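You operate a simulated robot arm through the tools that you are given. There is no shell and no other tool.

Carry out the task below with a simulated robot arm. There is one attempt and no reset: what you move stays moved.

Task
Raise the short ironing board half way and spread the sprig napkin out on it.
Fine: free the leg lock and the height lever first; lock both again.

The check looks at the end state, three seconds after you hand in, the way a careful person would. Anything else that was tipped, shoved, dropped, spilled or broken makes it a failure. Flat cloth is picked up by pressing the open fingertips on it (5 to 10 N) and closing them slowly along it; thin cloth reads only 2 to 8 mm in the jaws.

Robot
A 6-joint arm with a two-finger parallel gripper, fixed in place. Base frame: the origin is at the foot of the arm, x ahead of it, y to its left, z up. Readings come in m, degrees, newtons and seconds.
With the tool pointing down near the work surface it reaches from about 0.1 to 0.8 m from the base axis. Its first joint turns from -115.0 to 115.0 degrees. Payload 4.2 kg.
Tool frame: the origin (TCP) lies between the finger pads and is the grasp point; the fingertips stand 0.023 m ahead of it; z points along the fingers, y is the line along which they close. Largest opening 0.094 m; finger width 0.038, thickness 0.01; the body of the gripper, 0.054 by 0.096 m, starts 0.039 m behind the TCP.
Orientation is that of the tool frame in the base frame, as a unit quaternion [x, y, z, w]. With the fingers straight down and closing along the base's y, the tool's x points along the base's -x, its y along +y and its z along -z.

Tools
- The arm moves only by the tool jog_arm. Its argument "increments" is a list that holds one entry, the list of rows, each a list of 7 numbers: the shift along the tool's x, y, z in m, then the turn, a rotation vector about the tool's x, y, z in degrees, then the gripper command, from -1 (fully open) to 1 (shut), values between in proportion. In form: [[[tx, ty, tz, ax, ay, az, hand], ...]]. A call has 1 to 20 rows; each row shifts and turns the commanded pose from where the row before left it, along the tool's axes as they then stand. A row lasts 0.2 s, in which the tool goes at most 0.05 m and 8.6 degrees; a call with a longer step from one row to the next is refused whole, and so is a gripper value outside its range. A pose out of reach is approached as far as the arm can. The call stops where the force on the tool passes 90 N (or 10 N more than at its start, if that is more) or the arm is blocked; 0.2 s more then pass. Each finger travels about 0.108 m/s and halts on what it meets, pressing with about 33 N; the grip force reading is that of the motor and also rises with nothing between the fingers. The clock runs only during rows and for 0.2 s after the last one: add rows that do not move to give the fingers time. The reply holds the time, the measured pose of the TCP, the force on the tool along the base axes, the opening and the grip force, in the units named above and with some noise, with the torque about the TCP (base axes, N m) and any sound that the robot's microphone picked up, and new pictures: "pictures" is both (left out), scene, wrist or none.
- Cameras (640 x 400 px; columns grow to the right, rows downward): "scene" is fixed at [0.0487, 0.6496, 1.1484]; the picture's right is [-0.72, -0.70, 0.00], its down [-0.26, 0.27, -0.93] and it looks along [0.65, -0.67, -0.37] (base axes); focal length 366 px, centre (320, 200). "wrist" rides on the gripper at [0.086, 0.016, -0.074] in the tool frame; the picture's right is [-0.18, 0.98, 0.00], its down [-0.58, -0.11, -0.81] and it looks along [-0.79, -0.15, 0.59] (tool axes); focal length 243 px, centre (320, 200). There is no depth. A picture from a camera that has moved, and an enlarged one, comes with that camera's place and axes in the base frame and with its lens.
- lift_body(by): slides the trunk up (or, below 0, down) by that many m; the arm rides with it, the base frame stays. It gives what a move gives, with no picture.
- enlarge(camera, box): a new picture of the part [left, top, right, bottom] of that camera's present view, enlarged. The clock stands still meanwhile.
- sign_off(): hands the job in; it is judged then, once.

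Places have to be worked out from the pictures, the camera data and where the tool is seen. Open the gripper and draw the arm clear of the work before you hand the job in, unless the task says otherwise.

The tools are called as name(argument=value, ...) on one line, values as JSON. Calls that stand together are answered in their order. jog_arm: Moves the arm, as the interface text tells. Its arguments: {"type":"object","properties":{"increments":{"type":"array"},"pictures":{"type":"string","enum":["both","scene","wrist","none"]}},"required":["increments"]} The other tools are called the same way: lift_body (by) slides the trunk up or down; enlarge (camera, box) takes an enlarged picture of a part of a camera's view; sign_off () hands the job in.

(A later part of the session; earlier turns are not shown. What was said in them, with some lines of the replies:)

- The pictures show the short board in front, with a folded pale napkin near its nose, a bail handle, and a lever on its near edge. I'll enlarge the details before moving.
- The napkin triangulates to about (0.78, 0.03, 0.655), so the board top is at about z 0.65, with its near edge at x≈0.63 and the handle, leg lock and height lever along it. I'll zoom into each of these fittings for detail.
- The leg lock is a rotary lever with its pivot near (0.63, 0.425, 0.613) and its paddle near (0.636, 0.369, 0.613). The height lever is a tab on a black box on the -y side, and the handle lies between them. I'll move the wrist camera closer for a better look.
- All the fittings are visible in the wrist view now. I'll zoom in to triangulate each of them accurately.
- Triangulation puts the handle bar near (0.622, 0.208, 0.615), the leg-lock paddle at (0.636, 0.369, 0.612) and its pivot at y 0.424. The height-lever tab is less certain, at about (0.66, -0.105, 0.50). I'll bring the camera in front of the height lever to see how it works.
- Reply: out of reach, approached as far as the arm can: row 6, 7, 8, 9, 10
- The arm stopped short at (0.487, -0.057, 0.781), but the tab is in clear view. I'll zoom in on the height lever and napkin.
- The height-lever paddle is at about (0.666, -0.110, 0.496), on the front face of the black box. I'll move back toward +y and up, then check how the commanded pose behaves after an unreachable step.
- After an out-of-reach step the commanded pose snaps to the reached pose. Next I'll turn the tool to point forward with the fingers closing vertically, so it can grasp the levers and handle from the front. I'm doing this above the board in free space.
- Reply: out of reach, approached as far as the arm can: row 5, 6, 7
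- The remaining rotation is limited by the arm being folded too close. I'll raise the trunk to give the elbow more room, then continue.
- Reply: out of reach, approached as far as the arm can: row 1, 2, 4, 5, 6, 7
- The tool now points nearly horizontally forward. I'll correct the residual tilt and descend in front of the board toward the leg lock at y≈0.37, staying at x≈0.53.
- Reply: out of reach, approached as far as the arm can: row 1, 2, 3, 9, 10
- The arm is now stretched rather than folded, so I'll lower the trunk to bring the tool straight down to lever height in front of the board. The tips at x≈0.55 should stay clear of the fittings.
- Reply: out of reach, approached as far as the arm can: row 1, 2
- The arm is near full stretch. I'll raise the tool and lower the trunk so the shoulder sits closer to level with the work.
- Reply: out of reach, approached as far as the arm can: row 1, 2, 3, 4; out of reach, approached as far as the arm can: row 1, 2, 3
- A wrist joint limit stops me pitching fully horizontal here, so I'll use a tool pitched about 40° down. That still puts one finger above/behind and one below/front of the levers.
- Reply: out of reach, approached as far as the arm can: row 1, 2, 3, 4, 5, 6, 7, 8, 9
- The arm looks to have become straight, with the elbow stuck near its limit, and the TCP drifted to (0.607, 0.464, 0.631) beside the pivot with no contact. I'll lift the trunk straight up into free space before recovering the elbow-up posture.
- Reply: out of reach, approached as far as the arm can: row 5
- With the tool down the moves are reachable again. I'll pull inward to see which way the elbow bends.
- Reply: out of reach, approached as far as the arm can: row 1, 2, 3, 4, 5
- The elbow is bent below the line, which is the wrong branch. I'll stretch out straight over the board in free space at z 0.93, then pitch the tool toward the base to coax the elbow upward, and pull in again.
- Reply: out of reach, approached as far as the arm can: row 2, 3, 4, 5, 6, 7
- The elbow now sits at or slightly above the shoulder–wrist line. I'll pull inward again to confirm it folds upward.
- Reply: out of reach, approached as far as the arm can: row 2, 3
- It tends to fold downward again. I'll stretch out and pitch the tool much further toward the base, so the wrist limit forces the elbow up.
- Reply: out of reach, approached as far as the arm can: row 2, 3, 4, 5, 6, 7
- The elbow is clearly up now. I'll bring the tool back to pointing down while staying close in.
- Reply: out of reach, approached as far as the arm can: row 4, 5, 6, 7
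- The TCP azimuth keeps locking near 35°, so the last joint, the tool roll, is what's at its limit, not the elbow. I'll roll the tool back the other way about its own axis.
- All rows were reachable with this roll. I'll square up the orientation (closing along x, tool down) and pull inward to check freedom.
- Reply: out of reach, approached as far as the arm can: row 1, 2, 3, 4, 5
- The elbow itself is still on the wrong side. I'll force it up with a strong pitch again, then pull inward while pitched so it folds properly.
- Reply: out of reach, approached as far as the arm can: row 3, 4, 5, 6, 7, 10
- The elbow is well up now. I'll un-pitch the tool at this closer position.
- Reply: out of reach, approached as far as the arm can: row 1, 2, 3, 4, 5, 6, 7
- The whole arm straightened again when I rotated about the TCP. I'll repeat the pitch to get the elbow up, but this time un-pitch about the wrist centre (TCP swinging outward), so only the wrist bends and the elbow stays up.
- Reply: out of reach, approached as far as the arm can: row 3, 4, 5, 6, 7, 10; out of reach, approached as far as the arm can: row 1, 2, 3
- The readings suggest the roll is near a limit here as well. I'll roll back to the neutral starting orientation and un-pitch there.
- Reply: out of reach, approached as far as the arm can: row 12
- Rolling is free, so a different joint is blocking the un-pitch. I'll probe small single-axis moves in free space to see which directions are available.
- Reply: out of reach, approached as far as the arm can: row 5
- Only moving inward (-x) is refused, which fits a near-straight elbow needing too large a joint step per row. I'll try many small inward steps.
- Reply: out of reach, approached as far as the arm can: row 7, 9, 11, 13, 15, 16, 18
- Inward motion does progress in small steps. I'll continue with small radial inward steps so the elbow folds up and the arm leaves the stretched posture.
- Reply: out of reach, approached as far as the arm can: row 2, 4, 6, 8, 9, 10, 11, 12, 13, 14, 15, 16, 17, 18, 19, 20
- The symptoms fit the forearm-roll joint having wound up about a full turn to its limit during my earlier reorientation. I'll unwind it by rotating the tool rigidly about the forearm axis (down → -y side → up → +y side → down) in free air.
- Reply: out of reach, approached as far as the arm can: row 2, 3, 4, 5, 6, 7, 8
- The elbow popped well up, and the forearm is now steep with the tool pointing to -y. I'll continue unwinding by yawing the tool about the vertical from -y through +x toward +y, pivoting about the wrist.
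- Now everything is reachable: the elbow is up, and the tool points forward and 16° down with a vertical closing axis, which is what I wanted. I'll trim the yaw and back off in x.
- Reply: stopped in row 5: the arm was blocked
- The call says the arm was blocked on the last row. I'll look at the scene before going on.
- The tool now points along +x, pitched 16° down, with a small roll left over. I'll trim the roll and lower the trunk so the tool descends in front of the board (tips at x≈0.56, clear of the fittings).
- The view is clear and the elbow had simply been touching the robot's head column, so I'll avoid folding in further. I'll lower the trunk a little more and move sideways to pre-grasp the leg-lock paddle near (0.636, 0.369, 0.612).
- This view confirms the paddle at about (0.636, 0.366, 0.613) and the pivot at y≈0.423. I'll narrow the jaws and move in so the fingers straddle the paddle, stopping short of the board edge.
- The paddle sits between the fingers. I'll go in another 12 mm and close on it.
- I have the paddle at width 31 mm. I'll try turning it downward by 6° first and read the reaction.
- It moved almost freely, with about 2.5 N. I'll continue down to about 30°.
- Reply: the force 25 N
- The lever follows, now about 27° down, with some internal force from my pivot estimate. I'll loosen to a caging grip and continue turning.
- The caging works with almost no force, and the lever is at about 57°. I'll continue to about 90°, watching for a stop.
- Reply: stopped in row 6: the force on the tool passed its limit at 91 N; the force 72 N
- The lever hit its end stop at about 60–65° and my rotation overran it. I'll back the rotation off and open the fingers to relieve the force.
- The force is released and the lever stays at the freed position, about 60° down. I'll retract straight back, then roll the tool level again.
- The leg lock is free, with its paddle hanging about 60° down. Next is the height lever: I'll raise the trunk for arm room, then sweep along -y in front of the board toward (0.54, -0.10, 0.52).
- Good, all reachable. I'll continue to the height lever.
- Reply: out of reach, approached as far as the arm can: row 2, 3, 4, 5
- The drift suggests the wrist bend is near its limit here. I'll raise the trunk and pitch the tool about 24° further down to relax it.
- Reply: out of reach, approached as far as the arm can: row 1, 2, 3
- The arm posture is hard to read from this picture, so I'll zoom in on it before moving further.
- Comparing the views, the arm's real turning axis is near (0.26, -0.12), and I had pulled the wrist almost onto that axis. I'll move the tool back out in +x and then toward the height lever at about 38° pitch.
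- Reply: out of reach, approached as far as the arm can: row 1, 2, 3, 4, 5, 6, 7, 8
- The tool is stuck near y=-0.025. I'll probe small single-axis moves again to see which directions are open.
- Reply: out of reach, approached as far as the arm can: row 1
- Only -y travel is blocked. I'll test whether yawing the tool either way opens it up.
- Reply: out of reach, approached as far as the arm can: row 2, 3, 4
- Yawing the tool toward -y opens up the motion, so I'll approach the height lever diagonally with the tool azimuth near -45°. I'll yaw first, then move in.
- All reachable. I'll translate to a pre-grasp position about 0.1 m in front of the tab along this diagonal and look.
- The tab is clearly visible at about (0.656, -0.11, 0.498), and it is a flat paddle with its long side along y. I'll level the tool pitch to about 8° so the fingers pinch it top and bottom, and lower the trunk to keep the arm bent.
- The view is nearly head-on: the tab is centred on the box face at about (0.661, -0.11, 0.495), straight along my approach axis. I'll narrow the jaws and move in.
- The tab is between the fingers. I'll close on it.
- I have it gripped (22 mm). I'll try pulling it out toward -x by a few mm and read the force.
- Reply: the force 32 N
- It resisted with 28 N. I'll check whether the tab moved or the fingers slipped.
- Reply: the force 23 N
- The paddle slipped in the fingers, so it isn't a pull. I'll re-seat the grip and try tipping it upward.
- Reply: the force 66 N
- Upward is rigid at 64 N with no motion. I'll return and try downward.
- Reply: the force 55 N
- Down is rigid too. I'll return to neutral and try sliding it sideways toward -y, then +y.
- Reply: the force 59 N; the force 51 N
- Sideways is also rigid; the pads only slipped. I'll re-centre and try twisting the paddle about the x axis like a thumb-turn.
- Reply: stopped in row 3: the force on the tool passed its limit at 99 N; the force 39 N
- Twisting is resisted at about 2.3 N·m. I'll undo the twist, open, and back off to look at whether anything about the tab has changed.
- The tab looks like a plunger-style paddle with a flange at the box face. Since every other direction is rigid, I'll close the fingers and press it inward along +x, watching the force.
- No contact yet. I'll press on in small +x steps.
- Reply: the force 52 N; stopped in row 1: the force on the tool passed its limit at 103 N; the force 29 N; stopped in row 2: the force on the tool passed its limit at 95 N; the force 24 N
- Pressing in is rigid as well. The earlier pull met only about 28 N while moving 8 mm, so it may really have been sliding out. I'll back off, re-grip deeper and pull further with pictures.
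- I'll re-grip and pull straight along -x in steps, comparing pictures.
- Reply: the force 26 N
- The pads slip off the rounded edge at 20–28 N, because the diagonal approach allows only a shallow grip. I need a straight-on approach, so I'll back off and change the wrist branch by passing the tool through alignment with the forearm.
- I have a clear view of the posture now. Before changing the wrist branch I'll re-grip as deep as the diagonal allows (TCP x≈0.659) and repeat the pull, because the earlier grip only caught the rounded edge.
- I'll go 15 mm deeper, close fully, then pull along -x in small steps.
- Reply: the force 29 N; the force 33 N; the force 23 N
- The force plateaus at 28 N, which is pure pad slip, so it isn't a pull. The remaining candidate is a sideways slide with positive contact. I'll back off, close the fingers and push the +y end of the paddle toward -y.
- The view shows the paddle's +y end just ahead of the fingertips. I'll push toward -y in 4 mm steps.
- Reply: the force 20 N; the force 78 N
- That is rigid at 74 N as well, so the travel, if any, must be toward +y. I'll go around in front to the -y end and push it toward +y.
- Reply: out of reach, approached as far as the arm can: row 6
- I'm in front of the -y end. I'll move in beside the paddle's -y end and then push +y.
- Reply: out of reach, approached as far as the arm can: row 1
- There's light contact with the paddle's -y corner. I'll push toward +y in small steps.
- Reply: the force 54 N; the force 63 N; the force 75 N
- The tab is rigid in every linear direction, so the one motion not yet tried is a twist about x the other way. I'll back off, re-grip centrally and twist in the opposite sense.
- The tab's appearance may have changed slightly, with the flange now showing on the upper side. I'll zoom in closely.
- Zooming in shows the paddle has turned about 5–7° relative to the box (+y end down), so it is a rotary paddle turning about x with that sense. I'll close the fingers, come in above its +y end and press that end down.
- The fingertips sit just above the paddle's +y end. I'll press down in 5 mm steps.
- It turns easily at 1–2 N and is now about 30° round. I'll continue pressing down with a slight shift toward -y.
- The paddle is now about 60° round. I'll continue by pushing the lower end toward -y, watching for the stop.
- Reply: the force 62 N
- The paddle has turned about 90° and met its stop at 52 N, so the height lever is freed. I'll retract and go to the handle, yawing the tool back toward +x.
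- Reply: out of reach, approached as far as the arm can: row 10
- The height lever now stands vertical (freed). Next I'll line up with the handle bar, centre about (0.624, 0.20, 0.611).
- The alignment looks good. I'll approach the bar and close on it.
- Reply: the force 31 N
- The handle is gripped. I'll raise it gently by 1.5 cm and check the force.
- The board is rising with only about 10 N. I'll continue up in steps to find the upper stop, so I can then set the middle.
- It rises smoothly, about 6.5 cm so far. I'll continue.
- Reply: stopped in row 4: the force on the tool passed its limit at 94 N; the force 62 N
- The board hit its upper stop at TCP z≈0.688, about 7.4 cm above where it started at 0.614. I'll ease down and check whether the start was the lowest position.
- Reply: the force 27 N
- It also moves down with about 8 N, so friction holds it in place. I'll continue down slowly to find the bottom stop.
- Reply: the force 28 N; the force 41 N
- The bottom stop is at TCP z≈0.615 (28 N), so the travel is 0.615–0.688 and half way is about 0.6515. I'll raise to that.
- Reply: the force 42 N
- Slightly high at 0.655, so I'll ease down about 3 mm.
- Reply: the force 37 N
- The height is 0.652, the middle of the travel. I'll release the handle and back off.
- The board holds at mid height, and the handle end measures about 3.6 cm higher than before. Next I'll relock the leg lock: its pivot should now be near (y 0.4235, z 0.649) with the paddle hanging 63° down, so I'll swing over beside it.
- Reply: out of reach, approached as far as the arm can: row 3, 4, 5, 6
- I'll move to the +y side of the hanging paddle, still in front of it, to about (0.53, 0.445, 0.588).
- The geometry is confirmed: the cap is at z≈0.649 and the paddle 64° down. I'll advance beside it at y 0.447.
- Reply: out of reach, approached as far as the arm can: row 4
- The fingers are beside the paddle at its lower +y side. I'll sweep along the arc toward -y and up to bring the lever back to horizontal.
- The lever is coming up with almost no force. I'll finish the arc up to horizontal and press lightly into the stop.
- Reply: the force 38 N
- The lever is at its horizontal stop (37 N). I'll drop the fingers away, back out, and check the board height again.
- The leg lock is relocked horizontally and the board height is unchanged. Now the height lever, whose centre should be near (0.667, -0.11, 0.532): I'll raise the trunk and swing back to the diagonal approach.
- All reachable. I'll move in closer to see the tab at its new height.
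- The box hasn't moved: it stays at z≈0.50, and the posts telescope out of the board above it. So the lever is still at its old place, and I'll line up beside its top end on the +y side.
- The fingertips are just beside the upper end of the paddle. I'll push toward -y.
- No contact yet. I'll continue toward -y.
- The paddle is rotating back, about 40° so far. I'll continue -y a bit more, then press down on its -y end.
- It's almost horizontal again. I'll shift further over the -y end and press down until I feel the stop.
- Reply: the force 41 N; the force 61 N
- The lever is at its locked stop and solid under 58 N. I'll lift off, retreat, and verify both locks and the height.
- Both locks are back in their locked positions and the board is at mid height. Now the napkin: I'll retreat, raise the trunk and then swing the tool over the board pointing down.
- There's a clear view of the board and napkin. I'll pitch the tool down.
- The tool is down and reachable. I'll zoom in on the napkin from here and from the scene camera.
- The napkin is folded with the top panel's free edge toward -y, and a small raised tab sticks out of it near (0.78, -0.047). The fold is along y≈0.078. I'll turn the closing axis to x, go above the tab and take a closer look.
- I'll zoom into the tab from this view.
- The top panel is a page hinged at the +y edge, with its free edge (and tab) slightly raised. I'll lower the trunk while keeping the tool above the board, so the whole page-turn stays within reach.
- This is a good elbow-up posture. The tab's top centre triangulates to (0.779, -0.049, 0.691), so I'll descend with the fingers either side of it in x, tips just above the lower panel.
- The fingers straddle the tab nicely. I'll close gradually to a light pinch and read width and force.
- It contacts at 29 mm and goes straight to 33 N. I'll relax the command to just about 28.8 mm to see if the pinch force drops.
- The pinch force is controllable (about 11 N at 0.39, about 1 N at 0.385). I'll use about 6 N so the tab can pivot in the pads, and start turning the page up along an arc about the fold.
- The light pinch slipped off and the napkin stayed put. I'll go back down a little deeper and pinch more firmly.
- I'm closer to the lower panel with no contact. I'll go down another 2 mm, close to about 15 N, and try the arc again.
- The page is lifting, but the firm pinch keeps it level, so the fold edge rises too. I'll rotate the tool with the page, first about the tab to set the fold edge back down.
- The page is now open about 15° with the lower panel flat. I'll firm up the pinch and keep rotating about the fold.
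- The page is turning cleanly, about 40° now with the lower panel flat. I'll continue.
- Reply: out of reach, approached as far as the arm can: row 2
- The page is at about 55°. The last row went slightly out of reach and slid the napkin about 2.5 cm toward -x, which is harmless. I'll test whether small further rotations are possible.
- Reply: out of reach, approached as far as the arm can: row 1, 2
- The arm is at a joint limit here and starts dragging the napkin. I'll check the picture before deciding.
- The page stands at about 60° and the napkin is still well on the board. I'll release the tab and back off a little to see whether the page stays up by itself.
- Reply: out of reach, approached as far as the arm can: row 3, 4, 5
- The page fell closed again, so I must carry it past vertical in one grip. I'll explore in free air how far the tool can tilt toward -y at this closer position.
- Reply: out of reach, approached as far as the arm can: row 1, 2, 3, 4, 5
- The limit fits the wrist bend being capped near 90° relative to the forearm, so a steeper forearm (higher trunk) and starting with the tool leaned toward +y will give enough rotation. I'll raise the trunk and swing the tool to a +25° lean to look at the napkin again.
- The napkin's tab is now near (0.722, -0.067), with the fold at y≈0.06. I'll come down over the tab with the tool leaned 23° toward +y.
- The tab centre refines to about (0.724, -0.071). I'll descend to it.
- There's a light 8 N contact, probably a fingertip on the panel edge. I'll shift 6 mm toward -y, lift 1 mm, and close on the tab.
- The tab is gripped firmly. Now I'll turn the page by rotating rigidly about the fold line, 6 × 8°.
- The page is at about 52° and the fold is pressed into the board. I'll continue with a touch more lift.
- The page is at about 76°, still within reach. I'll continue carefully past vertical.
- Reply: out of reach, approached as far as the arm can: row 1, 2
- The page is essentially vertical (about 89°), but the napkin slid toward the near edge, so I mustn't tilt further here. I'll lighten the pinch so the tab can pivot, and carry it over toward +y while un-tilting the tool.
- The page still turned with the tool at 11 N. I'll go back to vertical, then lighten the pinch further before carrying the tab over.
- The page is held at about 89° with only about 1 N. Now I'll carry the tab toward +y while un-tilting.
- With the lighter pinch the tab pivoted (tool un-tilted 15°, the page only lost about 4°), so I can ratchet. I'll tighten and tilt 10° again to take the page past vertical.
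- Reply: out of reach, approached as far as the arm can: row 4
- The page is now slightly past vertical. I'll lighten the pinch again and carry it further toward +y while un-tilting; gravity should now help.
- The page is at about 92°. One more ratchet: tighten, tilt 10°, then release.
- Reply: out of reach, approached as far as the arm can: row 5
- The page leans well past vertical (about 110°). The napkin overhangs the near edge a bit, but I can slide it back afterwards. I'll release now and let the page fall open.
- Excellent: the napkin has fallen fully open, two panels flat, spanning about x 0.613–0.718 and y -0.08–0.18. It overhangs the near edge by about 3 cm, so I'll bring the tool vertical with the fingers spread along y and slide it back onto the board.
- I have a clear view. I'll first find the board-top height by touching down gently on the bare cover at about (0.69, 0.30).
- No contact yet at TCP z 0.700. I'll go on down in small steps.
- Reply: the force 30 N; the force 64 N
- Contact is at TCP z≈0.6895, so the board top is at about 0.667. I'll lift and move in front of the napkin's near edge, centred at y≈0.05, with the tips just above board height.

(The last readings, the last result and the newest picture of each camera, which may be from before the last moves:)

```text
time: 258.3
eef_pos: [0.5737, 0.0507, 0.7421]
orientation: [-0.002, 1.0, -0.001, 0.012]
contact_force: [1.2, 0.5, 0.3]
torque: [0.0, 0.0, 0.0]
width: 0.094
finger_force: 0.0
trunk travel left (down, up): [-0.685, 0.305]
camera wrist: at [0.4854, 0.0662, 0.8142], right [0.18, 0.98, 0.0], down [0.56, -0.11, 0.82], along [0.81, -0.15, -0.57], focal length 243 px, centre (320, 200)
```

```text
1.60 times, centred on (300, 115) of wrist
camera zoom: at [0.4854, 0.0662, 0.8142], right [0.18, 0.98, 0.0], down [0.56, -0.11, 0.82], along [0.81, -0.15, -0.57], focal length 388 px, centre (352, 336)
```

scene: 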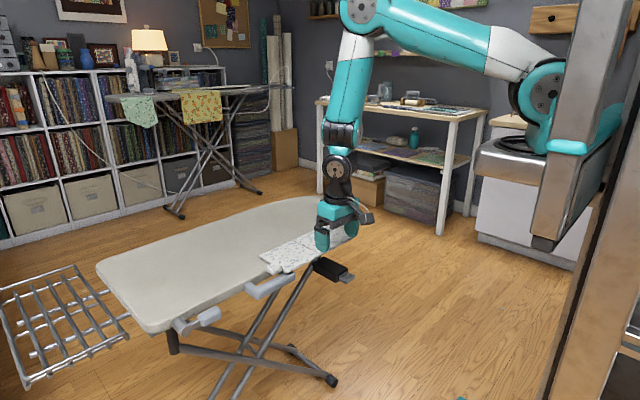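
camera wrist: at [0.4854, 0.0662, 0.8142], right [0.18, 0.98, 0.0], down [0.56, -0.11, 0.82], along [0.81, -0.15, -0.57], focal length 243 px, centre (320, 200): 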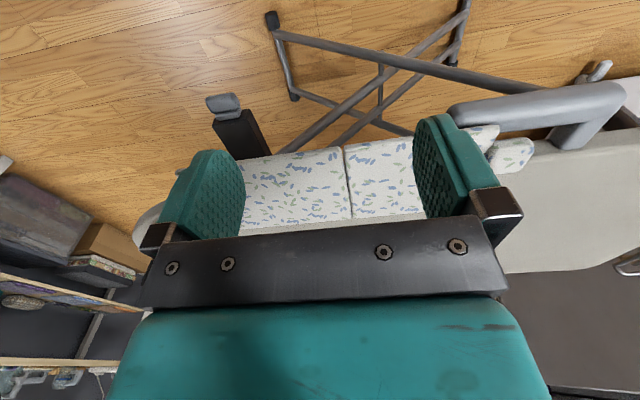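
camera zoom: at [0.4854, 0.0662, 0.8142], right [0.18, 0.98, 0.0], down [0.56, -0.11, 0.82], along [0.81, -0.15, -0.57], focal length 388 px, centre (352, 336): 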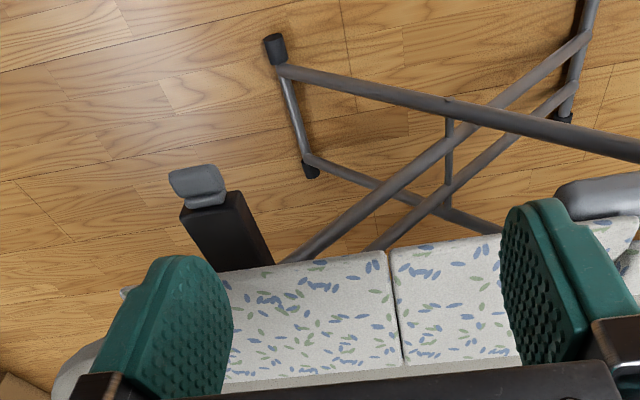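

The near edge of the napkin is at x≈0.613. I'll lower to tip height just above the board top and then push slowly toward +x.

jog_arm(increments=[[[0, 0, 0.02, 0, 0, 0, -1], [0, 0, 0.02, 0, 0, 0, -1], [0, 0, 0.009, 0, 0, 0, -1], [0, 0, 0, 0, 0, 0, -1]]], pictures="none")

jog_arm(increments=[[[-0.01, 0, 0, 0, 0, 0, -1], [-0.01, 0, 0, 0, 0, 0, -1], [-0.01, 0, 0, 0, 0, 0, -1], [-0.01, 0, 0, 0, 0, 0, -1], [0, 0, 0, 0, 0, 0, -1]]], pictures="both")

enlarge(camera="scene", box=[205, 180, 365, 300])

```text
time: 259.3
eef_pos: [0.5755, 0.0504, 0.6925]
orientation: [-0.001, 1.0, -0.001, 0.014]
contact_force: [-0.5, 0.2, 0.4]
torque: [-0.03, 0.0, 0.0]
width: 0.0938
finger_force: 0.0
trunk travel left (down, up): [-0.685, 0.305]
```

```text
time: 260.5
eef_pos: [0.6148, 0.0492, 0.6957]
orientation: [-0.001, 1.0, 0.0, 0.014]
contact_force: [-0.2, -1.2, 0.1]
torque: [0.0, 0.01, 0.02]
width: 0.0939
finger_force: 0.1
trunk travel left (down, up): [-0.685, 0.305]
camera wrist: at [0.5265, 0.0658, 0.7667], right [0.18, 0.98, 0.0], down [0.56, -0.11, 0.82], along [0.81, -0.15, -0.57], focal length 243 px, centre (320, 200)
```

scene: 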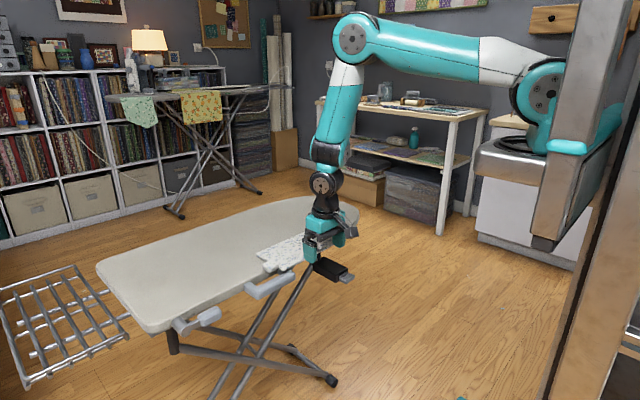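
wrist: 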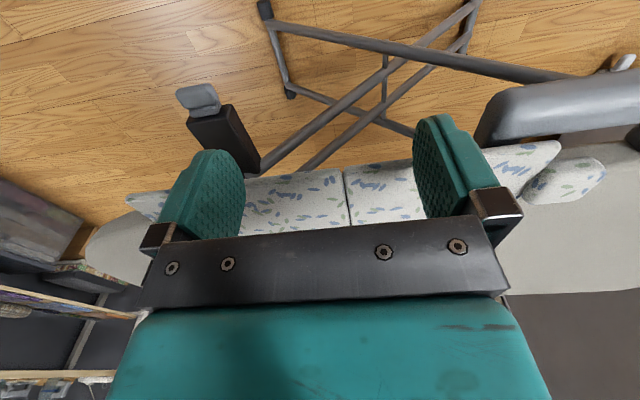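

```text
3.33 times, centred on (285, 240) of scene
camera zoom: at [0.0487, 0.6496, 1.1484], right [-0.72, -0.7, 0.0], down [-0.26, 0.27, -0.93], along [0.65, -0.67, -0.37], focal length 1221 px, centre (437, 67)
```

zoom: 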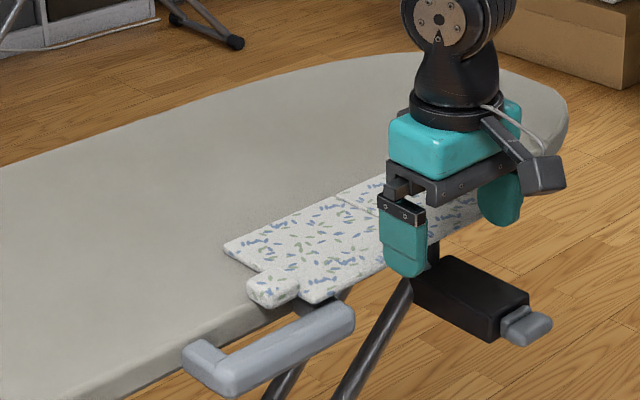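

The napkin is sliding squarely with negligible force. I'll correct the height by about 2 mm and continue pushing toward +x.

jog_arm(increments=[[[-0.01, 0, 0.0025, 0, 0, 0, -1], [-0.01, 0, 0.0003, 0, 0, 0, -1], [-0.01, 0, 0.0003, 0, 0, 0, -1], [-0.01, 0, 0.0003, 0, 0, 0, -1], [0, 0, 0, 0, 0, 0, -1]]], pictures="both")

enlarge(camera="scene", box=[205, 180, 365, 300])

```text
time: 261.7
eef_pos: [0.6549, 0.0485, 0.6905]
orientation: [-0.001, 1.0, -0.001, 0.013]
contact_force: [-0.9, 0.1, 0.3]
torque: [0.02, -0.01, -0.01]
width: 0.0939
finger_force: 0.1
trunk travel left (down, up): [-0.685, 0.305]
camera wrist: at [0.5666, 0.0657, 0.7641], right [0.18, 0.98, 0.0], down [0.56, -0.11, 0.82], along [0.81, -0.15, -0.57], focal length 243 px, centre (320, 200)
```

scene: 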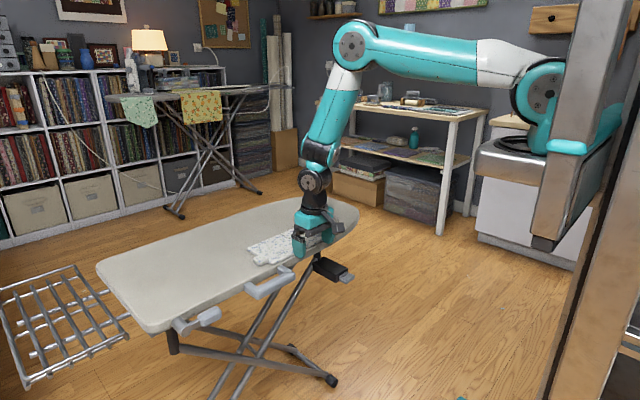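
wrist: 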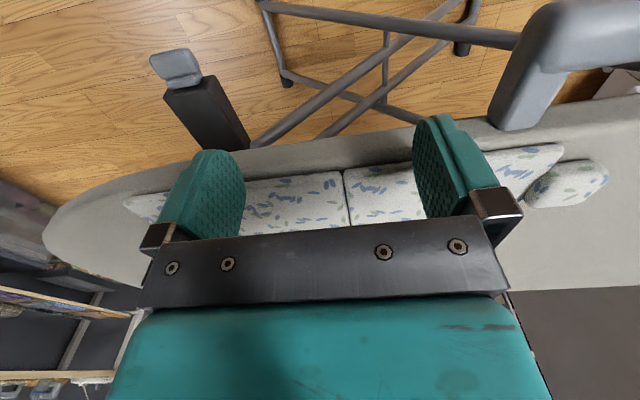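

```text
3.33 times, centred on (285, 240) of scene
camera zoom: at [0.0487, 0.6496, 1.1484], right [-0.72, -0.7, 0.0], down [-0.26, 0.27, -0.93], along [0.65, -0.67, -0.37], focal length 1221 px, centre (437, 67)
```

zoom: 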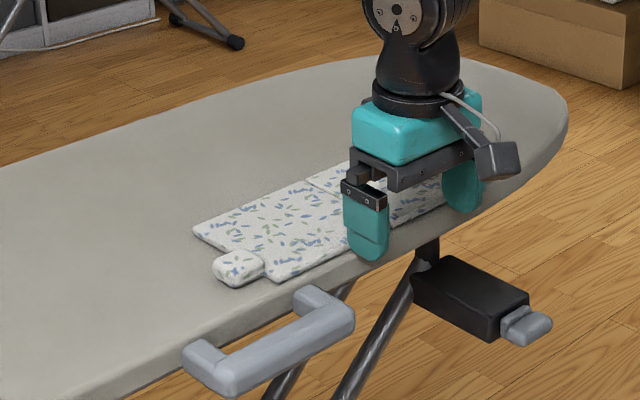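

It's working well and the whole napkin is on the board now. I'll push another 4.5 cm to centre it across the width.

jog_arm(increments=[[[-0.01, 0, -0.0005, 0, 0, 0, -1], [-0.01, 0, 0, 0, 0, 0, -1], [-0.01, 0, 0.0002, 0, 0, 0, -1], [-0.01, 0, 0.0002, 0, 0, 0, -1], [-0.008, 0, 0.0002, 0, 0, 0, -1], [0, 0, 0, 0, 0, 0, -1]]], pictures="none")

jog_arm(increments=[[[0.02, 0, 0, 0, 0, 0, -1], [0.02, 0, -0.03, 0, 0, 0, -1], [0.02, 0, -0.04, 0, 0, 0, -1], [0.02, 0, -0.04, 0, 0, 0, -1], [0, 0, -0.04, 0, 0, 0, -1], [0, 0, 0, 0, 0, 0, -1]]], pictures="both")

enlarge(camera="scene", box=[205, 180, 365, 300])

enlarge(camera="wrist", box=[100, 0, 500, 230])

```text
time: 263.1
eef_pos: [0.704, 0.0479, 0.6934]
orientation: [-0.001, 1.0, -0.001, 0.013]
contact_force: [0.5, -1.0, 0.8]
torque: [0.01, -0.01, -0.01]
width: 0.0943
finger_force: 0.1
trunk travel left (down, up): [-0.685, 0.305]
```

```text
time: 264.5
eef_pos: [0.62, 0.05, 0.8414]
orientation: [-0.001, 1.0, 0.0, 0.012]
contact_force: [0.1, 0.9, 0.9]
torque: [0.02, 0.0, -0.01]
width: 0.0938
finger_force: 0.0
trunk travel left (down, up): [-0.685, 0.305]
camera wrist: at [0.5303, 0.0661, 0.914], right [0.18, 0.98, 0.0], down [0.56, -0.11, 0.82], along [0.81, -0.15, -0.57], focal length 243 px, centre (320, 200)
```

scene: 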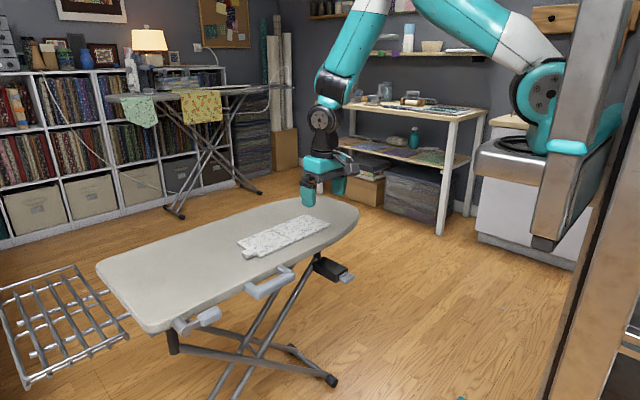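
wrist: 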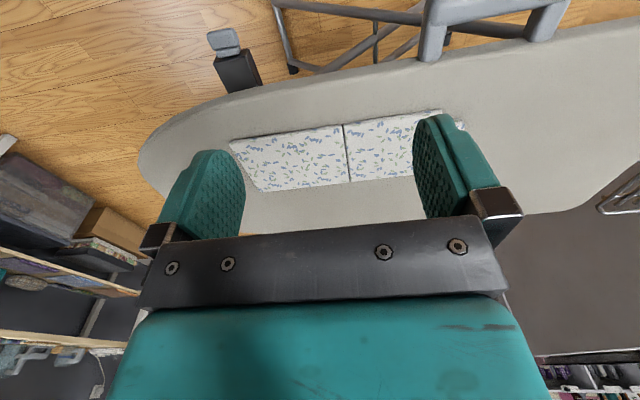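

```text
3.33 times, centred on (285, 240) of scene
camera zoom: at [0.0487, 0.6496, 1.1484], right [-0.72, -0.7, 0.0], down [-0.26, 0.27, -0.93], along [0.65, -0.67, -0.37], focal length 1221 px, centre (437, 67)
```

zoom: 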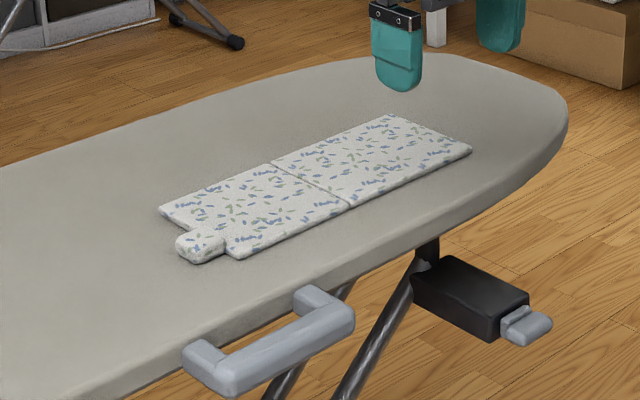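

```text
1.60 times, centred on (300, 115) of wrist
camera zoom: at [0.5303, 0.0661, 0.914], right [0.18, 0.98, 0.0], down [0.56, -0.11, 0.82], along [0.81, -0.15, -0.57], focal length 388 px, centre (352, 336)
```

zoom: 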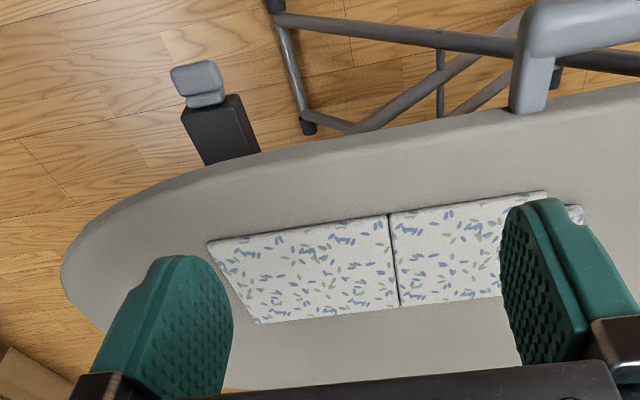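

The napkin lies flat and centred on the board. I'll compare the same scene crop with earlier to make sure the height and both locks are unchanged.

enlarge(camera="scene", box=[80, 170, 380, 370])

enlarge(camera="scene", box=[230, 200, 340, 270])

enlarge(camera="scene", box=[130, 280, 290, 390])

enlarge(camera="scene", box=[290, 235, 400, 305])

```text
2.00 times, centred on (230, 270) of scene
camera zoom: at [0.0487, 0.6496, 1.1484], right [-0.72, -0.7, 0.0], down [-0.26, 0.27, -0.93], along [0.65, -0.67, -0.37], focal length 733 px, centre (500, 60)
```

zoom: 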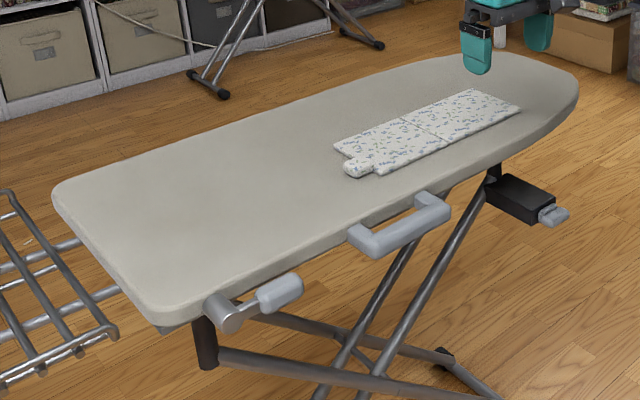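

```text
5.71 times, centred on (285, 235) of scene
camera zoom: at [0.0487, 0.6496, 1.1484], right [-0.72, -0.7, 0.0], down [-0.26, 0.27, -0.93], along [0.65, -0.67, -0.37], focal length 2094 px, centre (520, 0)
```

zoom: 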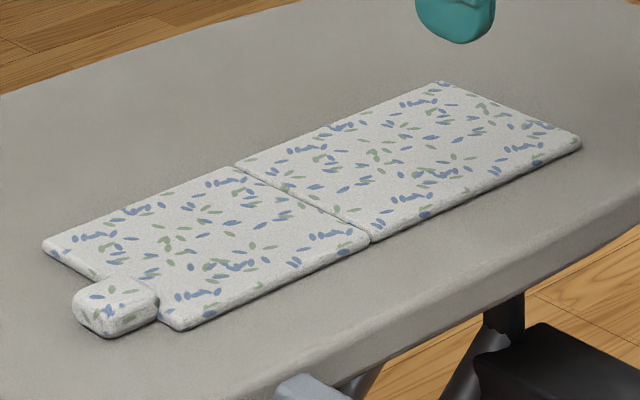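

```text
3.64 times, centred on (210, 335) of scene
camera zoom: at [0.0487, 0.6496, 1.1484], right [-0.72, -0.7, 0.0], down [-0.26, 0.27, -0.93], along [0.65, -0.67, -0.37], focal length 1332 px, centre (720, -291)
```

zoom: 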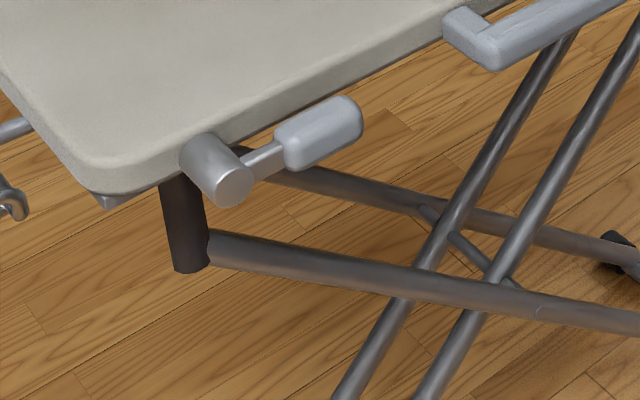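

```text
5.71 times, centred on (345, 270) of scene
camera zoom: at [0.0487, 0.6496, 1.1484], right [-0.72, -0.7, 0.0], down [-0.26, 0.27, -0.93], along [0.65, -0.67, -0.37], focal length 2094 px, centre (177, -200)
```

zoom: 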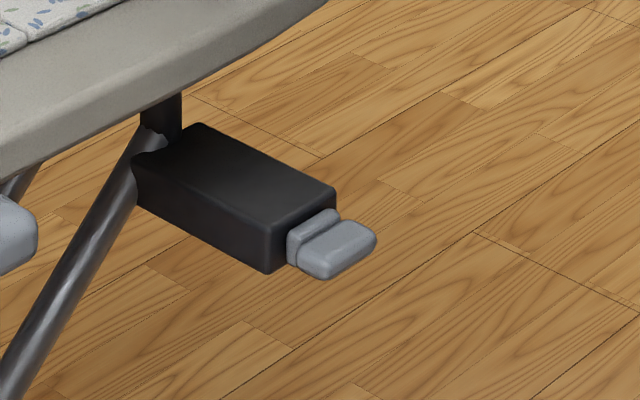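

Height, leg lock and height lever are all unchanged, and the napkin is flat on the board. I'll draw the arm up and clear with the gripper open.

jog_arm(increments=[[[0.01, 0, -0.04, 0, 0, 0, -1], [0.01, 0, -0.04, 0, 0, 0, -1], [0.01, 0, -0.04, 0, 0, 0, -1], [0.02, 0.02, -0.02, 0, 0, 0, -1], [0.02, 0.02, 0, 0, 0, 0, -1], [0.02, 0.02, 0, 0, 0, 0, -1], [0, 0, 0, 0, 0, 0, -1], [0, 0, 0, 0, 0, 0, -1]]], pictures="both")

```text
time: 266.3
eef_pos: [0.5252, 0.1103, 0.9788]
orientation: [-0.001, 1.0, -0.001, 0.013]
contact_force: [0.2, 0.3, 0.0]
torque: [0.01, -0.02, 0.03]
width: 0.0942
finger_force: 0.0
trunk travel left (down, up): [-0.685, 0.305]
camera wrist: at [0.4367, 0.1264, 1.0506], right [0.18, 0.98, 0.0], down [0.56, -0.11, 0.82], along [0.81, -0.15, -0.57], focal length 243 px, centre (320, 200)
```

scene: 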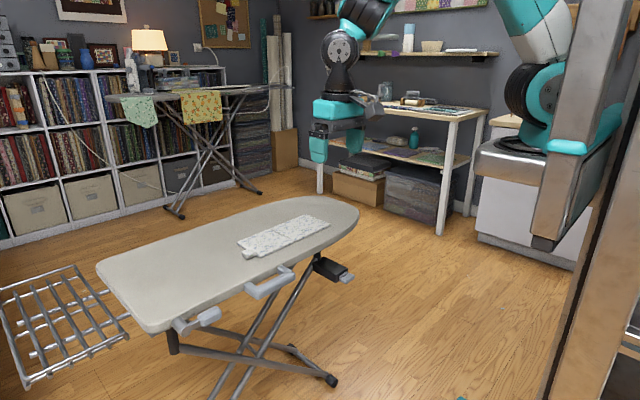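
wrist: 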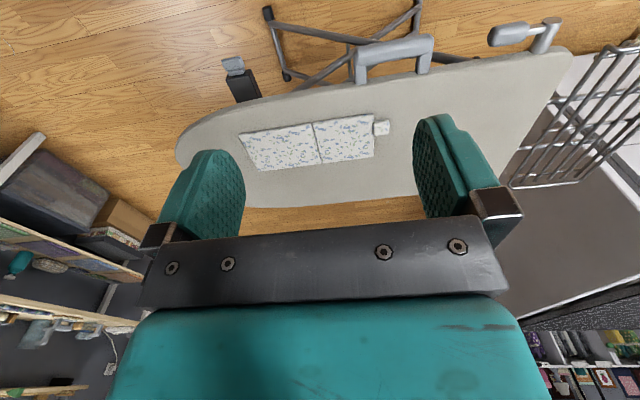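

The arm is clear and the gripper is open. The board stands at mid height with both locks back in place, and the sprig napkin is spread flat on it. I'll hand the job in.

sign_off()

```text
The job is handed in.
```

The short ironing board is now at half height, and the sprig napkin is unfolded and lying flat on it. I handed the job in and don't know the verdict yet.

- **Height:** I freed both locks and found the bottom and top stops, about 7.3 cm apart. I set the board about 3.7 cm above the bottom, roughly the middle.
- **Locks:** The leg lock and the height lever are both back in the positions they started in. Each was pressed against its stop.
- **Napkin:** While I was turning the upper half over, the napkin slid partly over the near edge. I pushed it back and it now sits fully on the board.
- **Other contact:** A few pushes hit the 90 N force limit, mostly while I was working out how the height lever moves. I also pressed on the board cover with about 59 N while feeling for its height. Afterwards the board looked unmoved and I saw nothing damaged or knocked over.

The gripper is open and the arm is clear of the board.
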